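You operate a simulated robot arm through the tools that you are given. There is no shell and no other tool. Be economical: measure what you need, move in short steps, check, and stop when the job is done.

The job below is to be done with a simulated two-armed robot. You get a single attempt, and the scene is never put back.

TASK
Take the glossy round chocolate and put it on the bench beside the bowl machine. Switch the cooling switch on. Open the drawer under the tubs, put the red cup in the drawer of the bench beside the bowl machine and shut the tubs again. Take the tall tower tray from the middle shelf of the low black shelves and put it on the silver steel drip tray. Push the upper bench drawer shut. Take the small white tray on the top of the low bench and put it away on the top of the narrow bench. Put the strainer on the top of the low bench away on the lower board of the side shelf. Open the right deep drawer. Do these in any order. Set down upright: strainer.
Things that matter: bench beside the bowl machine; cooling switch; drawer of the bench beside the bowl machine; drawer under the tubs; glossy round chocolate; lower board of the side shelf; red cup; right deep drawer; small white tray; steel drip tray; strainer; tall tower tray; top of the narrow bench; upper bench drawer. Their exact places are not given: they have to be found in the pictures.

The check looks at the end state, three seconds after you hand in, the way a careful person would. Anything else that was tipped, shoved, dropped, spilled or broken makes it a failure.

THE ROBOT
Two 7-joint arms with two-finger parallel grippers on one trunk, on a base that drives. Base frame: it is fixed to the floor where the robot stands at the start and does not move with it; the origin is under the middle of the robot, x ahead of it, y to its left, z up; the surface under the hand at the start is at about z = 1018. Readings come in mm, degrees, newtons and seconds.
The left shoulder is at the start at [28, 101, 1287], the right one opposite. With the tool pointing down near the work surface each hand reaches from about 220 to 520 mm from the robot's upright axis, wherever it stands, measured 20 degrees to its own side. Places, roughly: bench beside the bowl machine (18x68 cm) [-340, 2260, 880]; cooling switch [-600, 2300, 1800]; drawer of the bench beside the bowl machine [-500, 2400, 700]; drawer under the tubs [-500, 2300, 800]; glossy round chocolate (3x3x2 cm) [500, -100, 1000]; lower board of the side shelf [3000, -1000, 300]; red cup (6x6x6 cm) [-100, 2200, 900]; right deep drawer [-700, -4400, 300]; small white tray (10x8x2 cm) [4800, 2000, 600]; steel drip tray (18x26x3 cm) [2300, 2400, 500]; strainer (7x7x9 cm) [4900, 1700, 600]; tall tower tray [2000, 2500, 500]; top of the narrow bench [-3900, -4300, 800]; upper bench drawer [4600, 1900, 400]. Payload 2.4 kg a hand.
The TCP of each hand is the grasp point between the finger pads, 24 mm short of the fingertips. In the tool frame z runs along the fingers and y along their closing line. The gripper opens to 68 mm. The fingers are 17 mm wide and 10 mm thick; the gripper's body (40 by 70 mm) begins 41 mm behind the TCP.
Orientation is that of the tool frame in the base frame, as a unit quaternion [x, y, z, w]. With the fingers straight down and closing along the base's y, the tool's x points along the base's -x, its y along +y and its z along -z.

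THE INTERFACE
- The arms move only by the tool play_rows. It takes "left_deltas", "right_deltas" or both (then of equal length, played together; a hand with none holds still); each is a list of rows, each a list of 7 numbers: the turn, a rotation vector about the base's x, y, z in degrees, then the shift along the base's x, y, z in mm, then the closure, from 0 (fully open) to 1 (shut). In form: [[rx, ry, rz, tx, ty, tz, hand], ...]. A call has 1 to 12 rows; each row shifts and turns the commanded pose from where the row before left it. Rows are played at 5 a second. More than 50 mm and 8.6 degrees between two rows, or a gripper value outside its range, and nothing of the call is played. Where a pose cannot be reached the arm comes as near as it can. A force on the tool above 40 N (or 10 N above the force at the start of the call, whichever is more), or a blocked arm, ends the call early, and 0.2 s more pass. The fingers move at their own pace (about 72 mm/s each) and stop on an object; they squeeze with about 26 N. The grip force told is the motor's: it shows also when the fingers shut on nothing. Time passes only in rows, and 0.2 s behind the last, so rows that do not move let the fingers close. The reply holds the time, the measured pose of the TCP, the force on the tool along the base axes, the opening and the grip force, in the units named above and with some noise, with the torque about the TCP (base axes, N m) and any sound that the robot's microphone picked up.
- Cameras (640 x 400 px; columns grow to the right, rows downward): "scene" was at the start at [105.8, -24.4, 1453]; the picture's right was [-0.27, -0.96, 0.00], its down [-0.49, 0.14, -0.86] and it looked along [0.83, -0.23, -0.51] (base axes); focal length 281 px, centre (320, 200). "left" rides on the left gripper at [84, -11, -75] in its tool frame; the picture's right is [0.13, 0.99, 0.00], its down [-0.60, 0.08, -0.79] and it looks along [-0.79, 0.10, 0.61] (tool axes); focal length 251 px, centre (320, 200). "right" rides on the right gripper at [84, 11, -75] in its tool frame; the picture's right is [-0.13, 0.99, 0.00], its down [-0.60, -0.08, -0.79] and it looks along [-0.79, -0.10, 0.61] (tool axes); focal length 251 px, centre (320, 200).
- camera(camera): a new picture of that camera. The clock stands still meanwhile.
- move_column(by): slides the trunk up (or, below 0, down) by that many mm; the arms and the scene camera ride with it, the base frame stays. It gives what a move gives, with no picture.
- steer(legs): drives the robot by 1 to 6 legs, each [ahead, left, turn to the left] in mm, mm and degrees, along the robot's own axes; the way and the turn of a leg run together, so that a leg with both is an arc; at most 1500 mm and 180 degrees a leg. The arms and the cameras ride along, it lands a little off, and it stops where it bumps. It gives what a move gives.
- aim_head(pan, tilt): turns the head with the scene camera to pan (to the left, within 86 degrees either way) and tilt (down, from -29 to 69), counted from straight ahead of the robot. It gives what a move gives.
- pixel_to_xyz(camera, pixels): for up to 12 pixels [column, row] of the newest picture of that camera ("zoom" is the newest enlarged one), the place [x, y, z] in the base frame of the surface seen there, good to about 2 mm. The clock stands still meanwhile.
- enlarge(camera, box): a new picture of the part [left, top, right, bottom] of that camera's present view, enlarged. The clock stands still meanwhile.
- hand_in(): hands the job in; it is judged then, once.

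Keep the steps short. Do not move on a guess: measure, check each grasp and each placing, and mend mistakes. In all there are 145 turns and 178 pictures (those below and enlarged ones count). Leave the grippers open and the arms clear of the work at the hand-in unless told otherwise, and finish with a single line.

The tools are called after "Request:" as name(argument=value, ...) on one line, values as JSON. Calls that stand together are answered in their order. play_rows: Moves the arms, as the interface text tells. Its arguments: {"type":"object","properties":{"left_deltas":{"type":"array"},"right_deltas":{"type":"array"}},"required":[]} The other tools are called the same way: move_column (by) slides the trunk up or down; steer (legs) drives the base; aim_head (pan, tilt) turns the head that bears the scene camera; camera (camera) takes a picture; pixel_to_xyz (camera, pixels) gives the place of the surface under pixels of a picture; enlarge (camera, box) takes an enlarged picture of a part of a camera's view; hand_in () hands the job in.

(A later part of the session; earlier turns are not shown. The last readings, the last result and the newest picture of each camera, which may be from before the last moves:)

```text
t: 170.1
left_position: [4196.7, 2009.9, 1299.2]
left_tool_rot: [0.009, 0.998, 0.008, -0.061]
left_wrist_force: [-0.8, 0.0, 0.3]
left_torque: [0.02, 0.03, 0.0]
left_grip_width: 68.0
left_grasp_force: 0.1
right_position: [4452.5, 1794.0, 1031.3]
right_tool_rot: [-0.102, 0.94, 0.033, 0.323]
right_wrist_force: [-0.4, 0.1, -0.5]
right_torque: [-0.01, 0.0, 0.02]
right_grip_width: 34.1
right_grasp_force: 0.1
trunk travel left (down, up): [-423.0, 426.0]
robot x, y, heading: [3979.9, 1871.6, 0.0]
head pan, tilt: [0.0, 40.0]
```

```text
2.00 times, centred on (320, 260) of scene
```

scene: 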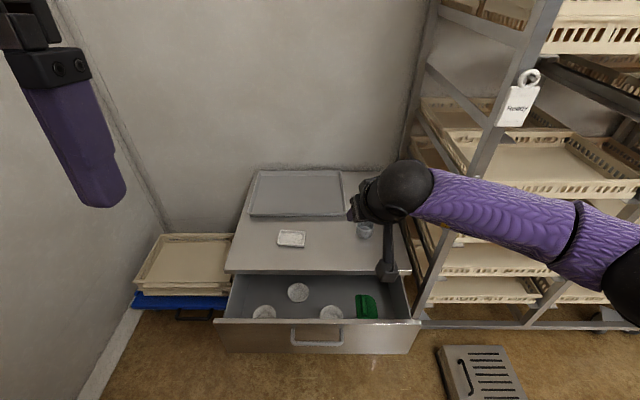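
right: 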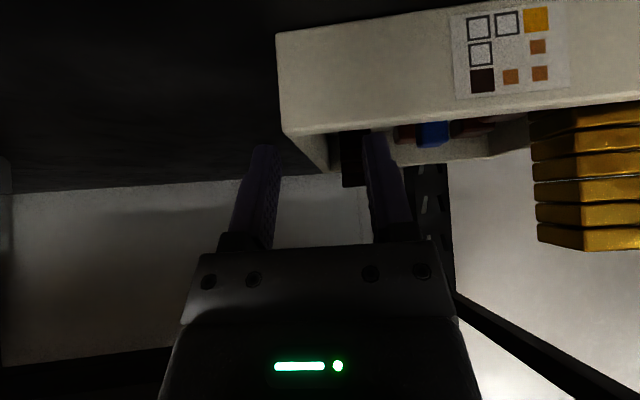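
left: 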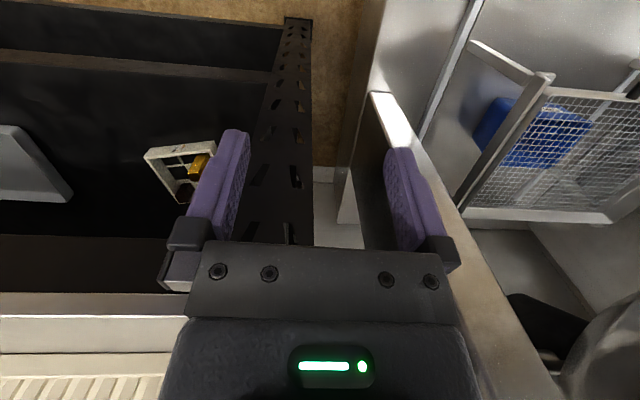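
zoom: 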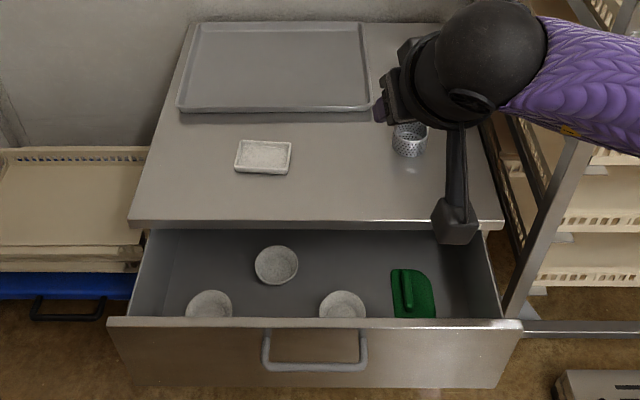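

Drawer face at x=4502 (bench edge ≈4675), handle bar at x≈4453, z≈494. I bring the right hand, fingers closed and less pitched, in front of the bar.

Request:
play_rows(right_deltas=[[0, 7, 0, -35, 18, -10, 1], [0, 7, 0, -35, 18, -10, 1], [0, 7, 0, -35, 18, -20, 1], [0, 0, 0, -35, 18, -25, 1], [0, 0, 0, -15, 10, -35, 1], [0, 0, 0, 0, 0, 0, 1]])

Request:
move_column(by=-380)

Request:
camera(camera="scene")

```text
t: 171.5
left_position: [4196.5, 2010.4, 1297.8]
left_tool_rot: [0.009, 0.998, 0.008, -0.061]
left_wrist_force: [0.4, -0.2, 0.1]
left_torque: [0.0, -0.01, 0.0]
left_grip_width: 67.8
left_grasp_force: 0.1
right_position: [4298.2, 1880.3, 933.8]
right_tool_rot: [-0.094, 0.983, 0.052, 0.146]
right_wrist_force: [0.7, -0.2, -0.4]
right_torque: [-0.01, -0.02, -0.01]
right_grip_width: 0.2
right_grasp_force: 23.2
trunk travel left (down, up): [-423.0, 426.0]
robot x, y, heading: [3981.3, 1869.1, 0.3]
head pan, tilt: [0.0, 40.0]
```

```text
t: 175.2
left_position: [4197.1, 2010.5, 918.9]
left_tool_rot: [0.009, 0.998, 0.008, -0.061]
left_wrist_force: [-0.1, -0.4, -1.5]
left_torque: [-0.01, -0.01, 0.0]
left_grip_width: 68.0
left_grasp_force: 0.0
right_position: [4296.3, 1875.1, 551.2]
right_tool_rot: [-0.095, 0.983, 0.053, 0.145]
right_wrist_force: [0.5, -0.6, 0.5]
right_torque: [0.02, 0.0, -0.01]
right_grip_width: 0.0
right_grasp_force: 23.7
trunk travel left (down, up): [-43.0, 806.0]
robot x, y, heading: [3981.2, 1870.3, 0.3]
head pan, tilt: [0.0, 40.0]
```

```text
100 pictures are left
```

scene: 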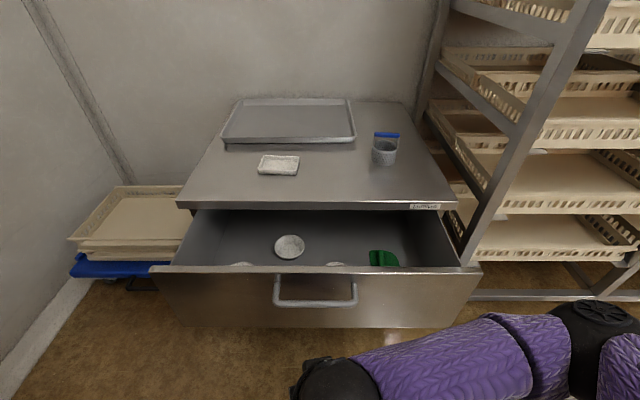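

Request:
pixel_to_xyz(camera="scene", pixels=[[315, 303], [280, 300], [350, 300], [277, 285], [315, 285], [400, 300]])

Request:
play_rows(right_deltas=[[0, 0, 0, 0, 0, -20, 1], [0, 0, 0, 0, 0, -20, 1], [0, 0, 0, 0, 0, -20, 1], [0, 0, 0, 0, 0, 0, 1]])

Request:
steer(legs=[[90, 0, 0]])

Request:
camera(camera="right")

```text
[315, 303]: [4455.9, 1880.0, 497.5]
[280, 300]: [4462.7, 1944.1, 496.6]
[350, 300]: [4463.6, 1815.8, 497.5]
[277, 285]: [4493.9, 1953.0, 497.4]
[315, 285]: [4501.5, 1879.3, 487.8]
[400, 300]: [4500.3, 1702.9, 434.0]
```

```text
t: 176.2
left_position: [4197.6, 2008.9, 919.1]
left_tool_rot: [0.009, 0.998, 0.008, -0.061]
left_wrist_force: [-0.6, -0.1, 0.4]
left_torque: [-0.04, 0.0, 0.03]
left_grip_width: 68.3
left_grasp_force: 0.0
right_position: [4295.6, 1873.2, 490.5]
right_tool_rot: [-0.095, 0.983, 0.052, 0.145]
right_wrist_force: [-1.1, 0.5, 1.2]
right_torque: [0.05, 0.04, -0.03]
right_grip_width: 0.0
right_grasp_force: 23.4
trunk travel left (down, up): [-43.0, 806.0]
robot x, y, heading: [3981.5, 1868.0, -0.1]
head pan, tilt: [0.0, 40.0]
```

```text
t: 177.3
left_position: [4289.9, 2010.2, 918.8]
left_tool_rot: [0.01, 0.998, 0.008, -0.06]
left_wrist_force: [-0.6, 1.1, 0.3]
left_torque: [0.03, 0.01, 0.03]
left_grip_width: 67.9
left_grasp_force: 0.1
right_position: [4387.3, 1876.3, 490.9]
right_tool_rot: [-0.096, 0.983, 0.053, 0.145]
right_wrist_force: [-0.3, 0.8, -0.1]
right_torque: [-0.02, 0.03, -0.04]
right_grip_width: 0.0
right_grasp_force: 22.8
trunk travel left (down, up): [-43.0, 806.0]
robot x, y, heading: [4067.4, 1868.5, 0.5]
head pan, tilt: [0.0, 40.0]
```

```text
99 pictures are left
```

right: 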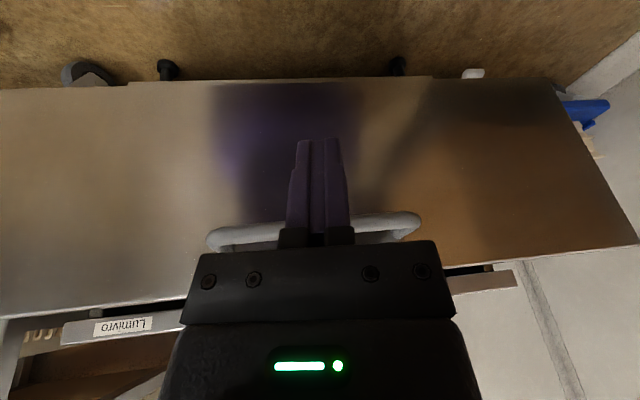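

Fingers before the bar; I push slowly.

Request:
play_rows(right_deltas=[[0, 0, 0, 20, 0, 0, 1], [0, 0, 0, 15, 0, 0, 1], [0, 0, 0, 12, 0, 0, 1], [0, 0, 0, 14, 0, 0, 1], [0, 0, 0, 16, 0, 0, 1], [0, 0, 0, 16, 0, 0, 1], [0, 0, 0, 16, 0, 0, 1], [0, 0, 0, 16, 0, 0, 1], [0, 0, 0, 16, 0, 0, 1], [0, 0, 0, 16, 0, 0, 1], [0, 0, 0, 14, 0, 0, 1], [0, 0, 0, 10, 0, 0, 1]])

Request:
camera(camera="scene")

Request:
pixel_to_xyz(camera="scene", pixels=[[230, 300], [420, 260], [200, 260]])

```text
t: 179.9
left_position: [4289.5, 2010.3, 917.4]
left_tool_rot: [0.009, 0.998, 0.008, -0.06]
left_wrist_force: [0.5, -0.4, -0.1]
left_torque: [0.01, 0.0, 0.0]
left_grip_width: 68.0
left_grasp_force: 0.0
right_position: [4569.9, 1874.3, 489.0]
right_tool_rot: [-0.095, 0.983, 0.053, 0.145]
right_wrist_force: [-1.9, -0.4, 0.3]
right_torque: [-0.04, -0.01, -0.02]
right_grip_width: 0.0
right_grasp_force: 23.5
trunk travel left (down, up): [-43.0, 806.0]
robot x, y, heading: [4071.7, 1870.2, 0.1]
head pan, tilt: [0.0, 40.0]
```

```text
98 pictures are left
```

scene: 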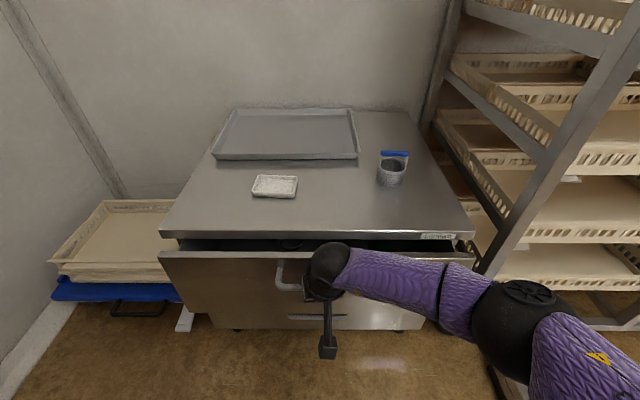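

```text
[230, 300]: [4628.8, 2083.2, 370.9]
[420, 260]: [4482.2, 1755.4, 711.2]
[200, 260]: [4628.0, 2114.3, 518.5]
```

Face at 4628; I continue in smaller steps.

Request:
play_rows(right_deltas=[[0, 0, 0, 12, 0, 0, 1], [0, 0, 0, 10, 0, 0, 1], [0, 0, 0, 8, 0, 0, 1], [0, 0, 0, 6, 0, 0, 1], [0, 0, 0, 5, 0, 0, 1], [0, 0, 0, 5, 0, 0, 1], [0, 0, 0, 5, 0, 0, 1], [0, 0, 0, 5, 0, 0, 1], [0, 0, 0, 5, 0, 0, 1], [0, 0, 0, 5, 0, 0, 1]])

Request:
enlarge(camera="scene", box=[150, 200, 490, 340])

Request:
pixel_to_xyz(camera="zoom", pixels=[[150, 180], [180, 130], [300, 70]])

```text
t: 182.1
left_position: [4287.9, 2009.3, 918.1]
left_tool_rot: [0.009, 0.998, 0.008, -0.061]
left_wrist_force: [-0.2, 0.7, 0.4]
left_torque: [-0.02, -0.02, -0.02]
left_grip_width: 67.7
left_grasp_force: 0.0
right_position: [4623.8, 1874.5, 489.2]
right_tool_rot: [-0.095, 0.983, 0.052, 0.146]
right_wrist_force: [-1.5, 0.8, 0.4]
right_torque: [0.02, 0.0, -0.02]
right_grip_width: 0.0
right_grasp_force: 23.4
right hand out of reach, approached as far as the arm can: row 9, 10
trunk travel left (down, up): [-43.0, 806.0]
robot x, y, heading: [4074.2, 1868.2, 0.7]
head pan, tilt: [0.0, 40.0]
```

```text
1.88 times, centred on (320, 270) of scene
```

zoom: 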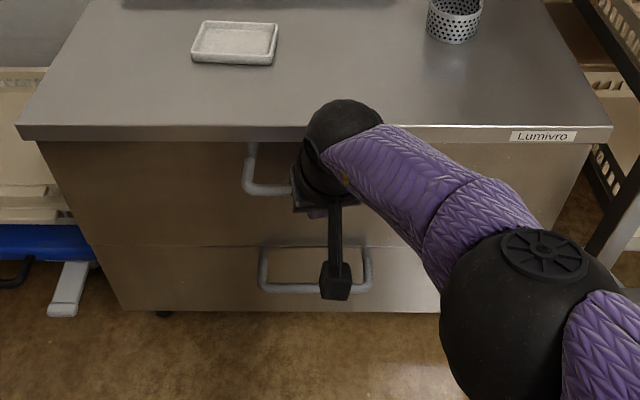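

```text
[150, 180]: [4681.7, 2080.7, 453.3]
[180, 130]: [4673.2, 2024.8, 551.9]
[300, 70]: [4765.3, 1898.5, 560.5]
```

Request:
pixel_to_xyz(camera="zoom", pixels=[[150, 280], [200, 290], [200, 230], [420, 280], [130, 200], [250, 230]])

```text
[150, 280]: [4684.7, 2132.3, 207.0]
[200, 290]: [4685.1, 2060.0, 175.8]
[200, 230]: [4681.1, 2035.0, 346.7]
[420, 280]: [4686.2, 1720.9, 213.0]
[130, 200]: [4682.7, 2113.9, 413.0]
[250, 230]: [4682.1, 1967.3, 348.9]
```

About 3 mm remain compared with the lower drawer. I pull the hand back 40, drive 60 ahead, and press to the stop.

Request:
play_rows(right_deltas=[[0, 0, 0, -40, 0, 0, 1], [0, 0, 0, -40, 0, 0, 1], [0, 0, 0, 0, 0, 0, 1]])

Request:
steer(legs=[[60, 0, 0]])

Request:
play_rows(right_deltas=[[0, 0, 0, 12, 0, 0, 1], [0, 0, 0, 5, 0, 0, 1], [0, 0, 0, 4, 0, 0, 1], [0, 0, 0, 4, 0, 0, 1], [0, 0, 0, 3, 0, 0, 1], [0, 0, 0, 3, 0, 0, 1], [0, 0, 0, 3, 0, 0, 1], [0, 0, 0, 3, 0, 0, 1]])

Request:
enlarge(camera="scene", box=[150, 200, 490, 360])

```text
t: 182.9
left_position: [4287.9, 2010.2, 918.1]
left_tool_rot: [0.009, 0.998, 0.007, -0.061]
left_wrist_force: [-0.3, 0.5, 0.4]
left_torque: [0.02, -0.01, -0.02]
left_grip_width: 68.1
left_grasp_force: 0.0
right_position: [4543.7, 1872.2, 489.8]
right_tool_rot: [-0.094, 0.984, 0.051, 0.145]
right_wrist_force: [-0.2, -0.3, -0.3]
right_torque: [-0.02, -0.04, -0.02]
right_grip_width: 0.0
right_grasp_force: 23.4
trunk travel left (down, up): [-43.0, 806.0]
robot x, y, heading: [4070.8, 1867.8, 0.4]
head pan, tilt: [0.0, 40.0]
```

```text
t: 183.9
left_position: [4350.0, 2009.2, 919.0]
left_tool_rot: [0.009, 0.998, 0.008, -0.061]
left_wrist_force: [-0.4, -0.7, 0.5]
left_torque: [0.04, 0.02, -0.02]
left_grip_width: 68.1
left_grasp_force: 0.2
right_position: [4606.8, 1871.4, 491.1]
right_tool_rot: [-0.095, 0.983, 0.052, 0.145]
right_wrist_force: [0.1, -0.3, 0.2]
right_torque: [-0.02, -0.03, -0.01]
right_grip_width: 0.0
right_grasp_force: 23.2
trunk travel left (down, up): [-43.0, 806.0]
robot x, y, heading: [4135.3, 1869.0, 0.4]
head pan, tilt: [0.0, 40.0]
```

```text
t: 185.1
left_position: [4350.5, 2010.2, 918.1]
left_tool_rot: [0.008, 0.998, 0.007, -0.061]
left_wrist_force: [0.4, -0.8, 0.0]
left_torque: [0.01, 0.0, 0.0]
left_grip_width: 67.8
left_grasp_force: 0.0
right_position: [4627.9, 1874.9, 486.4]
right_tool_rot: [-0.095, 0.984, 0.052, 0.139]
right_wrist_force: [-5.9, 1.0, -2.5]
right_torque: [0.07, -0.03, -0.09]
right_grip_width: 0.0
right_grasp_force: 23.8
trunk travel left (down, up): [-43.0, 806.0]
robot x, y, heading: [4129.6, 1869.7, 0.2]
head pan, tilt: [0.0, 40.0]
stopped in row 5 (right hand): the force on the tool passed its limit at 45 N (the readings are from after the stop); the commanded pose is now the measured one
```

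```text
1.88 times, centred on (320, 280) of scene
```

zoom: 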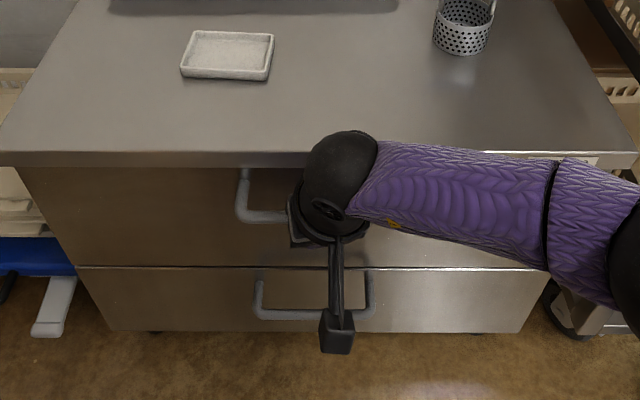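

The stop was reached (45 N): drawer shut. I withdraw the right hand, lift both, and look closer at tray and strainer.

Request:
play_rows(right_deltas=[[0, 0, 0, -35, 0, 0, 1], [0, 0, 0, -45, -10, 0, 1], [0, 3, 0, -45, -20, 20, 0.5], [0, 3, 0, -20, -20, 45, 0], [0, 3, 0, 0, -20, 45, 0], [0, 3, 0, 0, -20, 45, 0], [0, 3, 0, 0, -20, 45, 0]])

Request:
camera(camera="scene")

Request:
enlarge(camera="scene", box=[230, 120, 430, 245])

```text
refused: row 3 steps farther than a row can; nothing moved
```

```text
95 pictures are left
```

scene: 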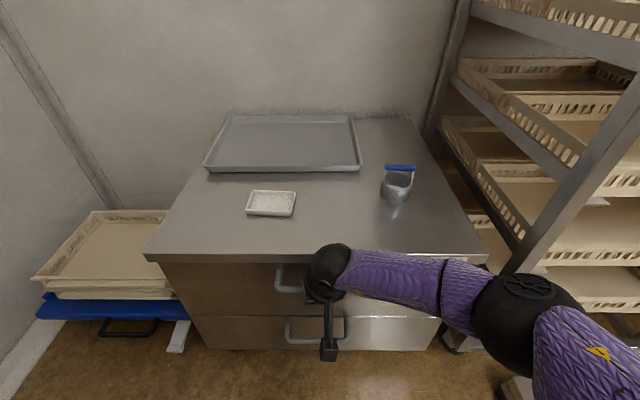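

```text
3.20 times, centred on (330, 182) of scene
```

zoom: 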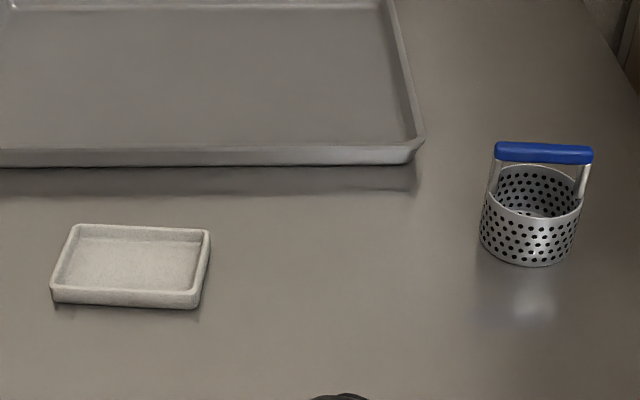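

The strainer has a blue bail bar along y on top; the small tray has a thin rim. I withdraw the right hand in smaller steps.

Request:
play_rows(right_deltas=[[0, 0, 0, -35, 0, 0, 1], [0, 0, 0, -45, -10, 0, 1], [0, 3, 0, -35, -15, 20, 0.5], [0, 3, 0, -10, -15, 40, 0], [0, 3, 0, 0, -15, 45, 0], [0, 3, 0, 0, -15, 45, 0], [0, 3, 0, 0, -15, 45, 0], [0, 0, 0, 0, 0, 45, 0]])

Request:
steer(legs=[[170, 0, 0]])

Request:
aim_head(pan=0, tilt=50)

Request:
camera(camera="scene")

```text
t: 186.9
left_position: [4350.0, 2009.9, 919.0]
left_tool_rot: [0.011, 0.998, 0.007, -0.061]
left_wrist_force: [-0.2, 0.3, 0.0]
left_torque: [0.01, -0.03, 0.01]
left_grip_width: 67.9
left_grasp_force: 0.0
right_position: [4500.5, 1789.6, 727.3]
right_tool_rot: [-0.087, 0.994, 0.064, 0.01]
right_wrist_force: [-0.3, -0.1, -0.6]
right_torque: [-0.01, 0.01, 0.01]
right_grip_width: 68.1
right_grasp_force: 0.0
trunk travel left (down, up): [-43.0, 806.0]
robot x, y, heading: [4135.2, 1866.4, 0.2]
head pan, tilt: [0.0, 40.0]
```

```text
t: 188.3
left_position: [4516.8, 2009.6, 919.4]
left_tool_rot: [0.011, 0.998, 0.008, -0.06]
left_wrist_force: [0.0, -0.2, 0.3]
left_torque: [0.02, 0.0, -0.02]
left_grip_width: 68.2
left_grasp_force: 0.1
right_position: [4668.7, 1788.8, 727.4]
right_tool_rot: [-0.085, 0.994, 0.066, 0.011]
right_wrist_force: [0.1, -0.7, -0.2]
right_torque: [0.0, -0.03, 0.0]
right_grip_width: 67.8
right_grasp_force: 0.0
trunk travel left (down, up): [-43.0, 806.0]
robot x, y, heading: [4301.7, 1871.1, -0.1]
head pan, tilt: [0.0, 40.0]
```

```text
t: 189.0
left_position: [4519.0, 2010.0, 918.8]
left_tool_rot: [0.011, 0.998, 0.007, -0.061]
left_wrist_force: [-0.3, 0.3, -0.5]
left_torque: [0.0, -0.01, -0.02]
left_grip_width: 68.2
left_grasp_force: 0.0
right_position: [4668.3, 1789.4, 726.4]
right_tool_rot: [-0.085, 0.994, 0.066, 0.011]
right_wrist_force: [-0.3, -0.9, 0.0]
right_torque: [0.0, 0.0, 0.02]
right_grip_width: 68.3
right_grasp_force: 0.1
trunk travel left (down, up): [-43.0, 806.0]
robot x, y, heading: [4301.1, 1874.1, -0.2]
head pan, tilt: [0.0, 50.0]
```

```text
93 pictures are left
```

scene: 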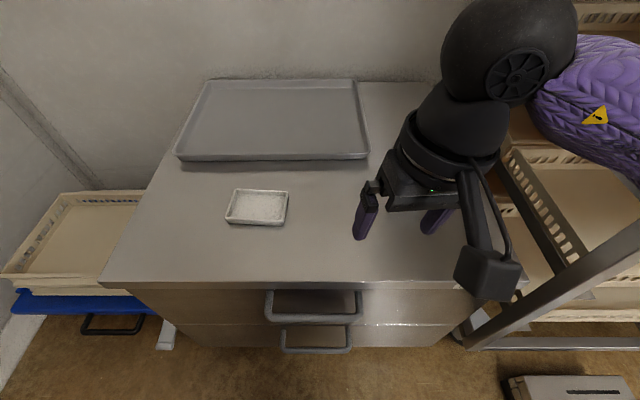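

I turn the right hand 90° about the vertical (so it closes along x) in the free air, a little higher.

Request:
play_rows(right_deltas=[[0, 0, -8.3, 0, 0, 5, 0], [0, 0, -8.3, 0, 0, 5, 0], [0, 0, -8.3, 0, 0, 5, 0], [0, 0, -8.3, 0, 0, 5, 0], [0, 0, -8.3, 0, 0, 0, 0], [0, 0, -8.3, 0, 0, 0, 0], [0, 0, -8.3, 0, 0, 0, 0], [0, 0, -8.3, 0, 0, 0, 0], [0, 0, -8.3, 0, 0, 0, 0], [0, 0, -8.3, 0, 0, 0, 0], [0, 0, -8.3, 0, 0, 0, 0], [0, 0, -8.3, 0, 0, 0, 0]])

Request:
camera(camera="scene")

```text
t: 191.6
left_position: [4518.8, 2009.4, 919.7]
left_tool_rot: [0.012, 0.998, 0.008, -0.061]
left_wrist_force: [0.5, 0.4, -0.1]
left_torque: [0.0, -0.03, 0.0]
left_grip_width: 68.0
left_grasp_force: 0.0
right_position: [4669.3, 1788.5, 746.4]
right_tool_rot: [0.706, 0.706, 0.033, 0.057]
right_wrist_force: [2.1, -0.6, -0.7]
right_torque: [-0.04, -0.03, 0.02]
right_grip_width: 67.9
right_grasp_force: 0.0
trunk travel left (down, up): [-43.0, 806.0]
robot x, y, heading: [4297.9, 1871.1, -0.1]
head pan, tilt: [0.0, 50.0]
```

```text
92 pictures are left
```

scene: 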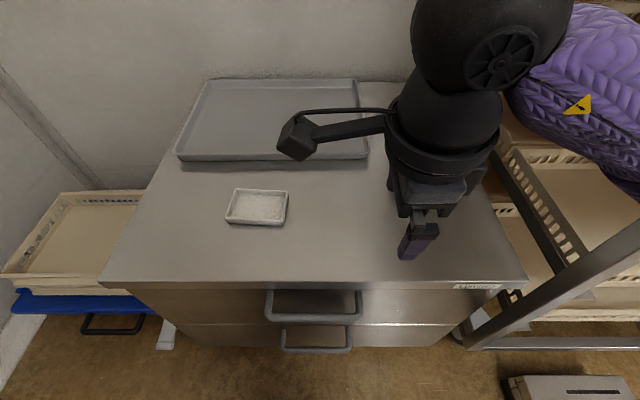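

The turn works. I straighten the tilt and look with the right camera for the strainer.

Request:
play_rows(right_deltas=[[1.9, 7.3, 0, 40, -20, 0, 0], [0, 0, 0, 0, 0, 0, 0]])

Request:
camera(camera="right")

```text
t: 192.2
left_position: [4518.9, 2009.8, 919.3]
left_tool_rot: [0.012, 0.998, 0.008, -0.062]
left_wrist_force: [-0.3, 0.5, 0.2]
left_torque: [0.0, -0.01, 0.01]
left_grip_width: 67.9
left_grasp_force: 0.0
right_position: [4708.9, 1772.4, 747.5]
right_tool_rot: [0.706, 0.709, 0.001, -0.001]
right_wrist_force: [-1.0, 0.7, -0.8]
right_torque: [-0.02, 0.01, 0.0]
right_grip_width: 68.1
right_grasp_force: 0.0
trunk travel left (down, up): [-43.0, 806.0]
robot x, y, heading: [4298.7, 1873.1, 0.1]
head pan, tilt: [0.0, 50.0]
```

```text
91 pictures are left
```

right: 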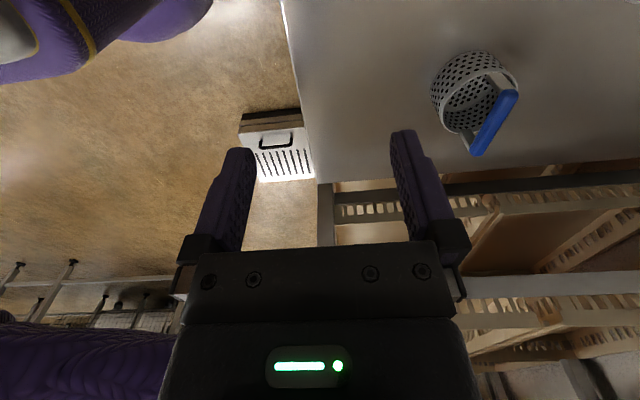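

Request:
enlarge(camera="right", box=[420, 40, 540, 165])

Request:
pixel_to_xyz(camera="right", pixels=[[512, 96], [477, 148], [495, 122], [435, 85], [460, 60], [515, 85], [468, 140], [380, 120]])

```text
3.20 times, centred on (480, 102) of right
```

zoom: 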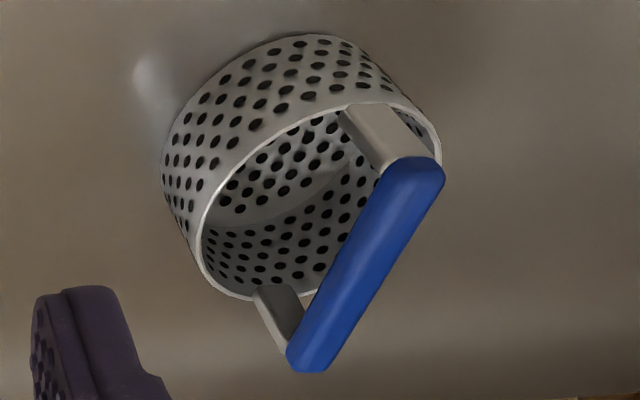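

```text
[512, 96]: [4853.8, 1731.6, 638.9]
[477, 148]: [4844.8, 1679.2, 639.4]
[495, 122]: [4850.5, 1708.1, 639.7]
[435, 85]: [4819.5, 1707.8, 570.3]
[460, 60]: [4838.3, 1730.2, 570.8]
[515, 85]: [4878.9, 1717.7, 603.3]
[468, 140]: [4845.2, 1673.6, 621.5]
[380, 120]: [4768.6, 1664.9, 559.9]
```

Bar centre ≈ (4850,1706), top 640, turned ~10°. I step 50 mm nearer, align, and approach above it.

Request:
steer(legs=[[50, 0, 0]])

Request:
play_rows(right_deltas=[[0, 0, -4.8, 20, -17, -10, 0], [0, 0, -4.8, 20, -17, -15, 0], [0, 0, 0, 25, -16, -15, 0], [0, 0, 0, 26, -16, -15, 0], [0, 0, 0, 0, 0, 0, 0]])

Request:
camera(camera="right")

```text
t: 193.2
left_position: [4568.5, 2009.8, 918.8]
left_tool_rot: [0.012, 0.998, 0.008, -0.061]
left_wrist_force: [0.0, -0.9, -0.3]
left_torque: [0.04, 0.0, 0.0]
left_grip_width: 67.9
left_grasp_force: 0.1
right_position: [4757.9, 1772.3, 749.1]
right_tool_rot: [0.706, 0.708, -0.001, -0.001]
right_wrist_force: [-0.3, 0.6, 0.5]
right_torque: [0.01, 0.0, 0.03]
right_grip_width: 68.1
right_grasp_force: 0.0
trunk travel left (down, up): [-43.0, 806.0]
robot x, y, heading: [4349.1, 1874.9, 0.2]
head pan, tilt: [0.0, 50.0]
```

```text
t: 194.4
left_position: [4568.9, 2010.7, 918.0]
left_tool_rot: [0.011, 0.998, 0.007, -0.061]
left_wrist_force: [-0.3, 0.5, 0.5]
left_torque: [0.02, -0.02, -0.02]
left_grip_width: 68.2
left_grasp_force: 0.1
right_position: [4849.9, 1703.0, 693.7]
right_tool_rot: [0.763, 0.647, -0.001, 0.0]
right_wrist_force: [-0.5, 0.0, 0.2]
right_torque: [-0.01, -0.02, 0.0]
right_grip_width: 68.2
right_grasp_force: 0.0
trunk travel left (down, up): [-43.0, 806.0]
robot x, y, heading: [4352.6, 1875.0, 0.4]
head pan, tilt: [0.0, 50.0]
```

```text
89 pictures are left
```

right: 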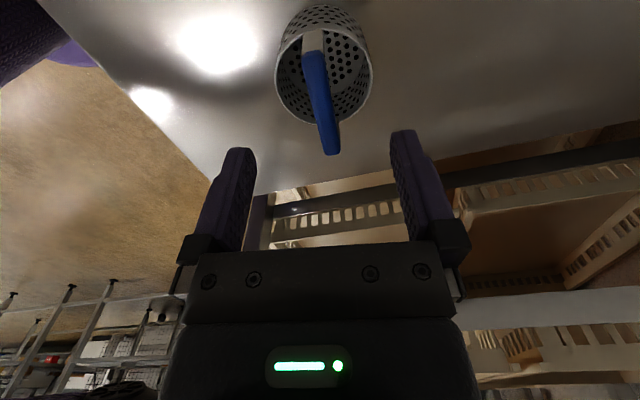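

Request:
pixel_to_xyz(camera="right", pixels=[[314, 62], [321, 105], [328, 140], [310, 100], [332, 105]])

```text
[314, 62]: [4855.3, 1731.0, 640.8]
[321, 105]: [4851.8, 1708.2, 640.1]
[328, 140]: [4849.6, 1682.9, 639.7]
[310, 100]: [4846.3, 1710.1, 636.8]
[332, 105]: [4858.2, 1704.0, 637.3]
```

Down around the bar and close.

Request:
play_rows(right_deltas=[[0, 0, 1, 2, 4, -20, 0.3], [0, 0, 1, 0, 0, -20, 0.4], [0, 0, 0, 0, 0, -20, 0.4], [0, 0, 0, 0, 0, 0, 0.6], [0, 0, 0, 0, 0, 0, 0.8], [0, 0, 0, 0, 0, 0, 1], [0, 0, 0, 0, 0, 0, 1]])

Request:
camera(camera="right")

```text
t: 196.0
left_position: [4569.0, 2009.7, 918.8]
left_tool_rot: [0.012, 0.998, 0.007, -0.061]
left_wrist_force: [0.4, 0.1, -0.1]
left_torque: [-0.03, 0.01, -0.02]
left_grip_width: 68.0
left_grasp_force: 0.1
right_position: [4851.5, 1709.3, 633.4]
right_tool_rot: [0.752, 0.66, 0.0, -0.002]
right_wrist_force: [0.2, -0.5, 0.0]
right_torque: [0.01, -0.01, 0.0]
right_grip_width: 11.4
right_grasp_force: 26.7
trunk travel left (down, up): [-43.0, 806.0]
robot x, y, heading: [4347.4, 1870.0, 0.1]
head pan, tilt: [0.0, 50.0]
```

```text
88 pictures are left
```

right: 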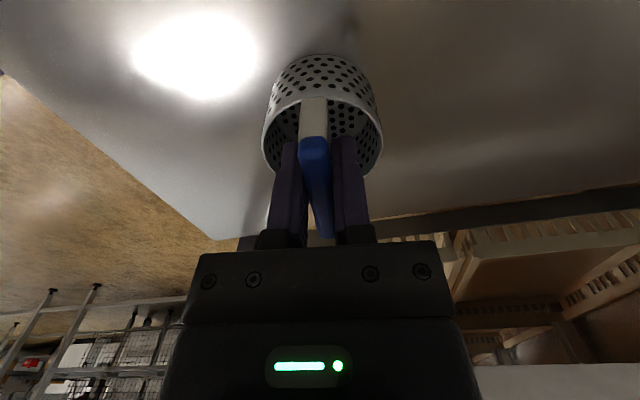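

Held (11.4 mm). I lift the strainer 100 mm, draw it back, and measure the small tray.

Request:
play_rows(right_deltas=[[0, 0, 0, 0, 0, 10, 1], [0, 0, 0, 0, 0, 30, 1], [0, 0, 0, 0, 0, 35, 1], [0, 0, 0, -25, 0, 30, 1], [0, 0, 0, -35, 0, 20, 1], [0, 0, 0, -40, 0, 10, 1], [0, 0, 0, 0, 0, 0, 1]])

Request:
camera(camera="scene")

Request:
enlarge(camera="scene", box=[190, 170, 330, 270])

```text
t: 197.6
left_position: [4569.5, 2009.3, 919.3]
left_tool_rot: [0.011, 0.998, 0.007, -0.061]
left_wrist_force: [-0.6, 0.6, -0.4]
left_torque: [0.04, 0.0, -0.02]
left_grip_width: 68.3
left_grasp_force: 0.0
right_position: [4751.2, 1710.6, 766.0]
right_tool_rot: [0.751, 0.66, 0.0, -0.001]
right_wrist_force: [-0.1, -0.1, -1.9]
right_torque: [-0.02, -0.07, -0.01]
right_grip_width: 11.7
right_grasp_force: 26.0
trunk travel left (down, up): [-43.0, 806.0]
robot x, y, heading: [4350.7, 1866.1, 0.1]
head pan, tilt: [0.0, 50.0]
```

```text
87 pictures are left
```

scene: 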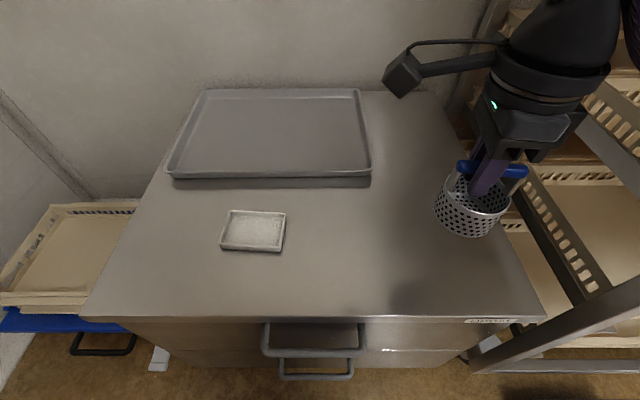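

```text
4.00 times, centred on (260, 220) of scene
```

zoom: 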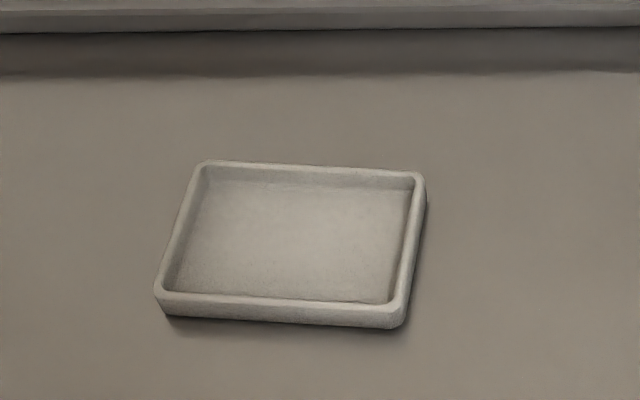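

Request:
pixel_to_xyz(camera="zoom", pixels=[[205, 163], [420, 177], [398, 307], [160, 292], [410, 240], [402, 240], [180, 225], [190, 225], [300, 230], [280, 303], [310, 171], [440, 280]])

```text
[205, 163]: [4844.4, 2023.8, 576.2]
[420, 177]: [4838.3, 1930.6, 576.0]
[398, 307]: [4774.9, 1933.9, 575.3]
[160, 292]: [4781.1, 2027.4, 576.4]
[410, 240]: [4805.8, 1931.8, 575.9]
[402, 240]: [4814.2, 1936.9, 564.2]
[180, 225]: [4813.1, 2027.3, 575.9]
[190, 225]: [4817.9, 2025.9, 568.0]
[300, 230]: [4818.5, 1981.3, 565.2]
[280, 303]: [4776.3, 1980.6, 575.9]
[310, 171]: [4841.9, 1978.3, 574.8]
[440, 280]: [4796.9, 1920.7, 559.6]
```

Tray: x 4775–4845, y 1928–2028, rim 576, floor 565. I bring the left hand above the left wall's middle (4813,2025).

Request:
play_rows(left_deltas=[[-1, -7, 0, 30, 2, -25, 0.4], [0, 0, 0, 30, 2, -30, 0.4], [0, 0, 0, 30, 2, -30, 0.4], [0, 0, 0, 31, 2, -30, 0.4], [0, 0, 0, 31, 2, -30, 0.4], [0, 0, 0, 31, 2, -32, 0.4], [0, 0, 0, 31, 2, -32, 0.4], [0, 0, 0, 30, 2, -32, 0.4], [0, 0, 0, 0, 0, -30, 0.4], [0, 0, 0, 0, 0, 0, 0.4]])

Request:
camera(camera="left")

```text
t: 199.8
left_position: [4814.1, 2023.1, 648.0]
left_tool_rot: [0.011, 1.0, 0.0, 0.0]
left_wrist_force: [0.7, 0.2, 0.5]
left_torque: [0.01, 0.0, -0.01]
left_grip_width: 40.7
left_grasp_force: 0.0
right_position: [4752.6, 1710.8, 766.4]
right_tool_rot: [0.751, 0.66, 0.0, 0.0]
right_wrist_force: [-0.4, 0.0, -1.0]
right_torque: [0.01, 0.04, -0.04]
right_grip_width: 11.6
right_grasp_force: 26.7
trunk travel left (down, up): [-43.0, 806.0]
robot x, y, heading: [4348.6, 1870.6, -0.0]
head pan, tilt: [0.0, 50.0]
```

```text
85 pictures are left
```

left: 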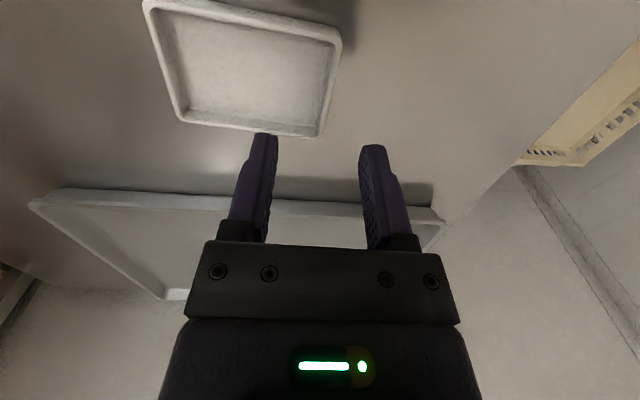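

Request:
pixel_to_xyz(camera="left", pixels=[[338, 50], [330, 90], [320, 132], [325, 90], [334, 90], [205, 122]])

```text
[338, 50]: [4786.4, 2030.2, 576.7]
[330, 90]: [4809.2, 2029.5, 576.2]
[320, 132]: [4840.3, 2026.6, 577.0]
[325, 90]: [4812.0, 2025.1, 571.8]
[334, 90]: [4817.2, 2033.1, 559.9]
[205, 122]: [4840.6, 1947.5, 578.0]
```

Wall centre y≈2028. I align and go down so the tips end just above the tray floor, then close.

Request:
play_rows(left_deltas=[[0, 0, -3.5, -2, 5, -15, 0.6], [0, 0, 0, 0, 0, -20, 0.6], [0, 0, 0, 0, 0, -14, 0.6], [0, 0, 0, 0, 0, -8, 0.6], [0, 0, 0, 0, 0, 0, 0.6]])

Request:
camera(camera="left")

```text
t: 201.0
left_position: [4810.8, 2028.6, 592.6]
left_tool_rot: [0.042, 0.999, 0.0, 0.0]
left_wrist_force: [-0.4, 0.1, -0.3]
left_torque: [-0.02, 0.0, -0.06]
left_grip_width: 27.5
left_grasp_force: 0.1
right_position: [4751.9, 1712.0, 764.7]
right_tool_rot: [0.751, 0.66, 0.0, 0.0]
right_wrist_force: [0.5, -0.1, -1.7]
right_torque: [0.02, -0.01, 0.0]
right_grip_width: 11.4
right_grasp_force: 25.6
trunk travel left (down, up): [-43.0, 806.0]
robot x, y, heading: [4351.4, 1866.4, -0.1]
head pan, tilt: [0.0, 50.0]
```

```text
84 pictures are left
```

left: 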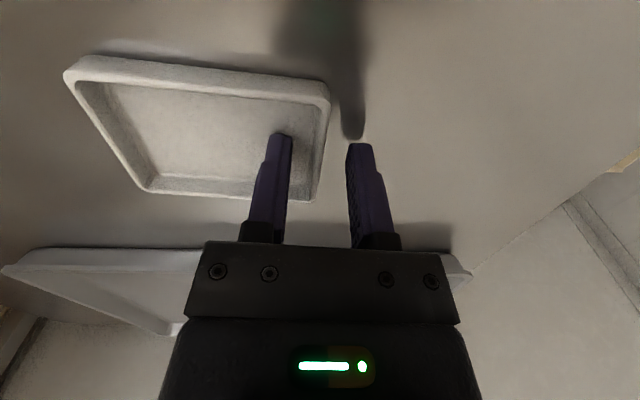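

Straddling the wall. I close and make a slow test lift.

Request:
play_rows(left_deltas=[[0, 0, 0, 0, 0, 0, 0.75], [0, 0, 0, 0, 0, 0, 0.85], [0, 0, 0, 0, 0, 0, 1], [0, 0, 0, 0, 0, 0, 1], [0, 0, 0, 0, 0, 5, 1], [0, 0, 0, 0, 0, 10, 1], [0, 0, 0, 0, 0, 20, 1], [0, 0, 0, 0, 0, 20, 1], [0, 0, 0, 0, 0, 0, 1]])

Request:
camera(camera="scene")

Request:
camera(camera="left")

```text
t: 203.0
left_position: [4811.9, 2029.4, 648.5]
left_tool_rot: [0.042, 0.999, 0.0, 0.0]
left_wrist_force: [-1.0, 0.5, -0.9]
left_torque: [0.05, -0.02, 0.01]
left_grip_width: 2.9
left_grasp_force: 25.4
right_position: [4752.5, 1711.6, 765.3]
right_tool_rot: [0.751, 0.66, -0.001, -0.001]
right_wrist_force: [0.6, -0.2, -2.1]
right_torque: [0.04, 0.05, -0.01]
right_grip_width: 11.7
right_grasp_force: 26.2
trunk travel left (down, up): [-43.0, 806.0]
robot x, y, heading: [4347.3, 1872.4, 0.1]
head pan, tilt: [0.0, 50.0]
```

```text
83 pictures are left
```

scene: 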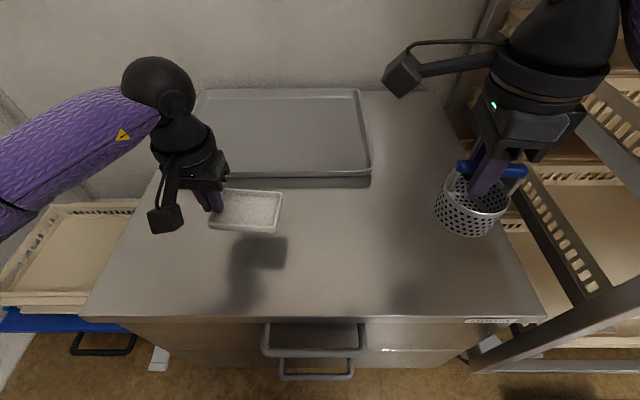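

```text
82 pictures are left
```

left: 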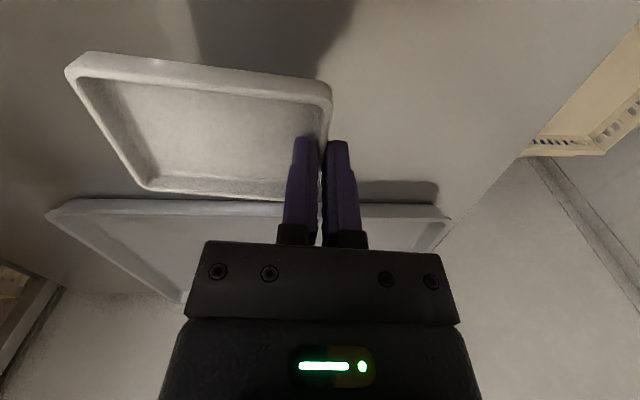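

Both held. I raise the left hand, back the robot away to x≈3700, raise the trunk, turn right and look.

Request:
play_rows(left_deltas=[[0, 0, 0, -10, 0, 30, 1], [0, 0, 0, -25, 0, 30, 1], [0, 0, 0, -35, 0, 30, 1], [0, 0, 0, -40, 0, 20, 1], [0, 0, 0, -40, 0, 10, 1]], right_deltas=[[0, 0, 0, -10, 0, 5, 1], [0, 0, 0, -20, 0, 5, 1], [0, 0, 0, -20, 0, 5, 1], [0, 0, 0, -10, 0, 5, 1], [0, 0, 0, 0, 0, 0, 1]])

Request:
steer(legs=[[-700, 0, 0], [0, 0, -90]])

Request:
move_column(by=350)

Request:
aim_head(pan=10, tilt=15)

Request:
camera(camera="scene")

```text
t: 204.2
left_position: [4664.0, 2032.5, 766.6]
left_tool_rot: [0.042, 0.999, 0.001, -0.001]
left_wrist_force: [-0.1, -1.1, 0.5]
left_torque: [-0.01, 0.03, 0.02]
left_grip_width: 2.9
left_grasp_force: 25.6
right_position: [4690.9, 1709.9, 789.6]
right_tool_rot: [0.751, 0.66, 0.0, -0.002]
right_wrist_force: [0.5, -0.2, -1.4]
right_torque: [0.01, -0.02, 0.0]
right_grip_width: 11.4
right_grasp_force: 25.9
trunk travel left (down, up): [-43.0, 806.0]
robot x, y, heading: [4353.7, 1869.4, 0.1]
head pan, tilt: [0.0, 50.0]
```

```text
t: 211.8
left_position: [3817.4, 1554.5, 767.4]
left_tool_rot: [0.734, 0.679, 0.001, 0.001]
left_wrist_force: [-0.7, 0.2, -1.3]
left_torque: [-0.02, -0.05, -0.02]
left_grip_width: 3.0
left_grasp_force: 26.2
right_position: [3494.9, 1527.1, 788.8]
right_tool_rot: [0.998, -0.063, 0.0, -0.001]
right_wrist_force: [0.1, 0.0, -0.9]
right_torque: [0.02, -0.04, 0.01]
right_grip_width: 11.4
right_grasp_force: 25.8
trunk travel left (down, up): [-43.0, 806.0]
robot x, y, heading: [3653.7, 1865.6, -89.8]
head pan, tilt: [0.0, 50.0]
```

```text
t: 215.2
left_position: [3817.0, 1555.0, 1115.8]
left_tool_rot: [0.734, 0.679, 0.0, 0.0]
left_wrist_force: [-0.6, 0.0, -1.3]
left_torque: [0.02, -0.03, 0.0]
left_grip_width: 3.2
left_grasp_force: 26.4
right_position: [3495.0, 1526.9, 1140.3]
right_tool_rot: [0.998, -0.062, -0.001, -0.001]
right_wrist_force: [0.0, 0.0, -2.4]
right_torque: [0.0, 0.0, 0.02]
right_grip_width: 11.5
right_grasp_force: 26.2
trunk travel left (down, up): [-393.0, 456.0]
robot x, y, heading: [3656.2, 1866.5, -89.5]
head pan, tilt: [0.0, 50.0]
```

```text
t: 216.2
left_position: [3816.3, 1555.3, 1118.0]
left_tool_rot: [0.735, 0.678, 0.0, 0.0]
left_wrist_force: [0.1, -0.3, -1.0]
left_torque: [-0.01, -0.01, -0.01]
left_grip_width: 3.0
left_grasp_force: 26.1
right_position: [3495.0, 1526.5, 1139.6]
right_tool_rot: [0.998, -0.061, 0.0, -0.001]
right_wrist_force: [-0.7, -0.3, -2.8]
right_torque: [-0.02, -0.02, 0.0]
right_grip_width: 11.7
right_grasp_force: 26.1
trunk travel left (down, up): [-393.0, 456.0]
robot x, y, heading: [3650.8, 1867.2, -89.8]
head pan, tilt: [10.0, 15.0]
```

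```text
81 pictures are left
```

scene: 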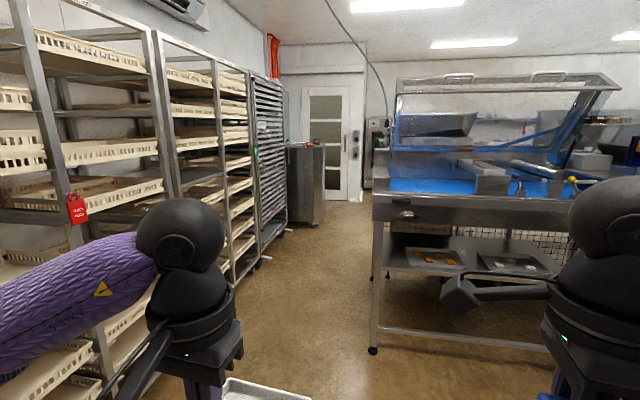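

Request:
pixel_to_xyz(camera="scene", pixels=[[372, 348], [375, 215], [430, 260], [520, 265], [510, 340], [300, 220], [340, 200], [405, 275], [545, 345], [390, 75], [270, 250]])

Request:
enlarge(camera="scene", box=[360, 180, 580, 360])

```text
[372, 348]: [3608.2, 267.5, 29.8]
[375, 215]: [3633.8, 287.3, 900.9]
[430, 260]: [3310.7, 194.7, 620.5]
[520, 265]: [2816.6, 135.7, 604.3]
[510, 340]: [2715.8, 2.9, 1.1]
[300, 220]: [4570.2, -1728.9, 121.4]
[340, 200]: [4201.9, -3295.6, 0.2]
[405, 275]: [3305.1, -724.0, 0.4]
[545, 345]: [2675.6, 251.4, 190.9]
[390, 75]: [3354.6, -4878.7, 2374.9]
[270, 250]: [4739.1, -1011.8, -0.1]
```

```text
2.22 times, centred on (470, 270) of scene
```

zoom: 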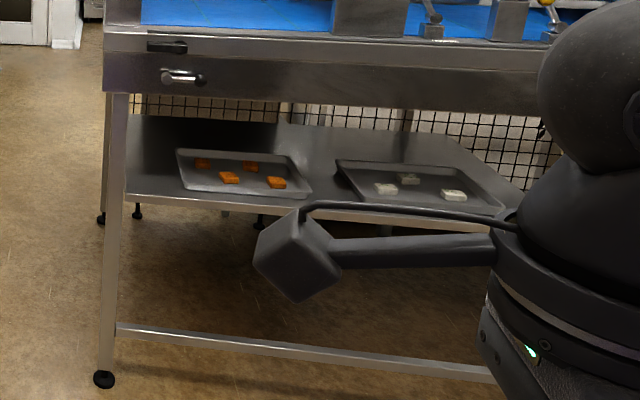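

Request:
pixel_to_xyz(camera="scene", pixels=[[160, 130], [250, 150], [100, 150], [240, 280], [55, 150], [290, 160], [130, 320], [205, 240]])

```text
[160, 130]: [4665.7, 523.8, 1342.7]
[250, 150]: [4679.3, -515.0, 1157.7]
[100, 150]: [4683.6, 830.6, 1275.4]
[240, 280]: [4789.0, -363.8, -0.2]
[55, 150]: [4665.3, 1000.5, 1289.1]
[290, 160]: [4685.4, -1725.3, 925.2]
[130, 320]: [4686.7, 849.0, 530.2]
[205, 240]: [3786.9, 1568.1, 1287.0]
```

Corridor between x≈3640 and 4665 is free. I strafe left to x≈4030 and drive along it.

Request:
steer(legs=[[0, 375, 0], [1400, 0, 0], [700, 0, 0]])

Request:
aim_head(pan=-50, tilt=25)

Request:
camera(camera="scene")

```text
t: 227.5
left_position: [4125.5, -318.8, 1120.8]
left_tool_rot: [0.772, 0.635, -0.003, 0.003]
left_wrist_force: [-0.3, 0.2, 0.0]
left_torque: [-0.02, 0.02, 0.0]
left_grip_width: 3.3
left_grasp_force: 26.1
right_position: [3799.9, -309.5, 1139.3]
right_tool_rot: [0.993, -0.119, 0.001, -0.001]
right_wrist_force: [0.3, 0.2, -1.5]
right_torque: [0.0, 0.01, 0.03]
right_grip_width: 11.7
right_grasp_force: 25.5
trunk travel left (down, up): [-393.0, 456.0]
robot x, y, heading: [3997.7, 4.5, -95.9]
head pan, tilt: [10.0, 15.0]
stopped in leg 3: the robot was blocked; the commanded pose is now the measured one
```

```text
t: 228.8
left_position: [4124.5, -318.8, 1121.1]
left_tool_rot: [0.772, 0.635, -0.003, 0.005]
left_wrist_force: [-0.1, -0.5, -0.5]
left_torque: [-0.02, -0.02, -0.01]
left_grip_width: 3.3
left_grasp_force: 26.2
right_position: [3800.7, -309.8, 1138.8]
right_tool_rot: [0.993, -0.119, 0.001, 0.001]
right_wrist_force: [-0.9, 0.7, -2.0]
right_torque: [0.01, -0.01, 0.03]
right_grip_width: 11.6
right_grasp_force: 25.6
trunk travel left (down, up): [-393.0, 456.0]
robot x, y, heading: [4004.2, -0.3, -96.3]
head pan, tilt: [-50.0, 25.0]
```

```text
79 pictures are left
```

scene: 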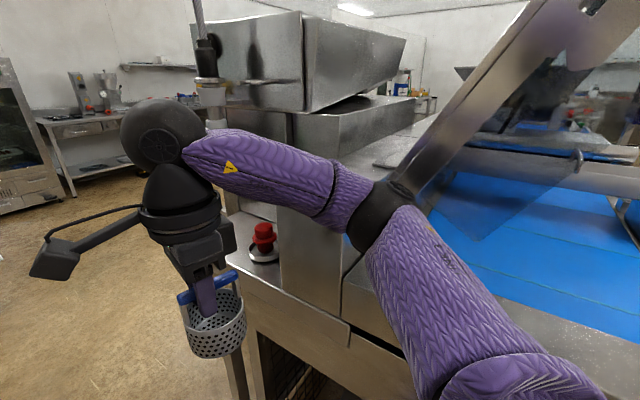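

The right elbow bumped the machine's guard post. I move straight away to the left, and turn back.

Request:
steer(legs=[[-30, 150, 0], [0, 0, 6]])

Request:
camera(camera="scene")

```text
t: 230.7
left_position: [4311.3, -297.1, 1117.3]
left_tool_rot: [0.732, 0.682, 0.002, 0.003]
left_wrist_force: [-0.1, 0.5, -0.6]
left_torque: [-0.04, -0.01, 0.02]
left_grip_width: 3.2
left_grasp_force: 26.3
right_position: [3987.4, -327.6, 1135.3]
right_tool_rot: [0.998, -0.059, 0.002, -0.006]
right_wrist_force: [-0.4, 0.0, -1.2]
right_torque: [-0.02, -0.03, 0.01]
right_grip_width: 11.4
right_grasp_force: 26.2
trunk travel left (down, up): [-393.0, 456.0]
robot x, y, heading: [4149.1, 15.4, -89.0]
head pan, tilt: [-50.0, 25.0]
```

```text
78 pictures are left
```

scene: 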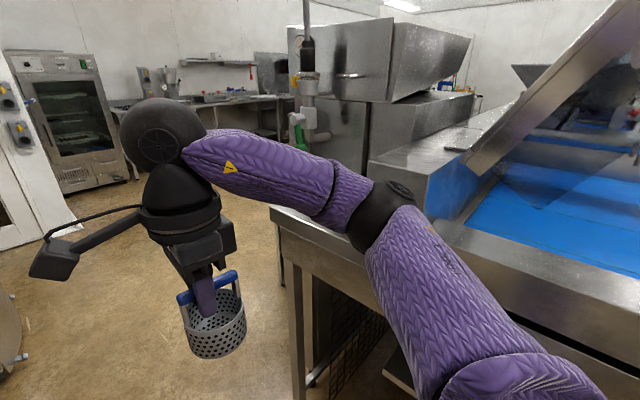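

Clear now. I drive on 900 mm along the corridor at x≈4150.

Request:
steer(legs=[[0, 40, -1], [900, 0, 0]])

Request:
aim_head(pan=-75, tilt=25)

Request:
camera(camera="scene")

```text
t: 235.8
left_position: [4359.2, -1169.7, 1118.2]
left_tool_rot: [0.731, 0.683, 0.002, 0.002]
left_wrist_force: [-0.4, 0.1, -0.1]
left_torque: [0.0, -0.02, 0.02]
left_grip_width: 2.8
left_grasp_force: 25.7
right_position: [4033.9, -1200.5, 1136.4]
right_tool_rot: [0.998, -0.058, 0.002, -0.007]
right_wrist_force: [0.3, -0.8, -1.8]
right_torque: [-0.01, -0.04, 0.04]
right_grip_width: 11.5
right_grasp_force: 26.2
trunk travel left (down, up): [-393.0, 456.0]
robot x, y, heading: [4193.4, -858.9, -89.0]
head pan, tilt: [-50.0, 25.0]
```

```text
t: 236.7
left_position: [4357.6, -1169.0, 1116.3]
left_tool_rot: [0.731, 0.683, 0.002, 0.002]
left_wrist_force: [-0.3, 0.4, -0.6]
left_torque: [-0.01, -0.02, 0.01]
left_grip_width: 3.0
left_grasp_force: 25.8
right_position: [4034.5, -1201.7, 1135.2]
right_tool_rot: [0.998, -0.057, 0.002, -0.005]
right_wrist_force: [0.4, -1.1, -1.8]
right_torque: [-0.01, -0.02, 0.0]
right_grip_width: 11.4
right_grasp_force: 26.2
trunk travel left (down, up): [-393.0, 456.0]
robot x, y, heading: [4195.5, -857.8, -88.8]
head pan, tilt: [-75.0, 25.0]
```

```text
77 pictures are left
```

scene: 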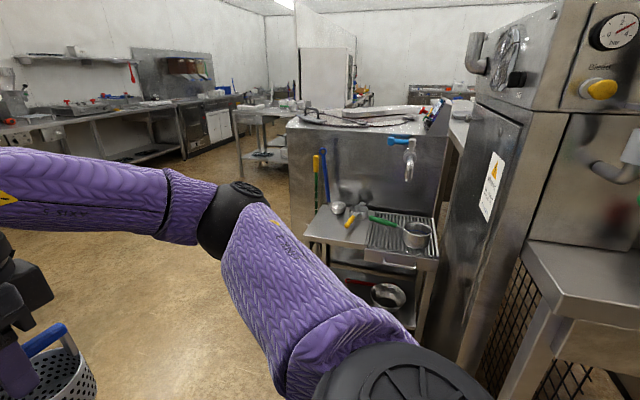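

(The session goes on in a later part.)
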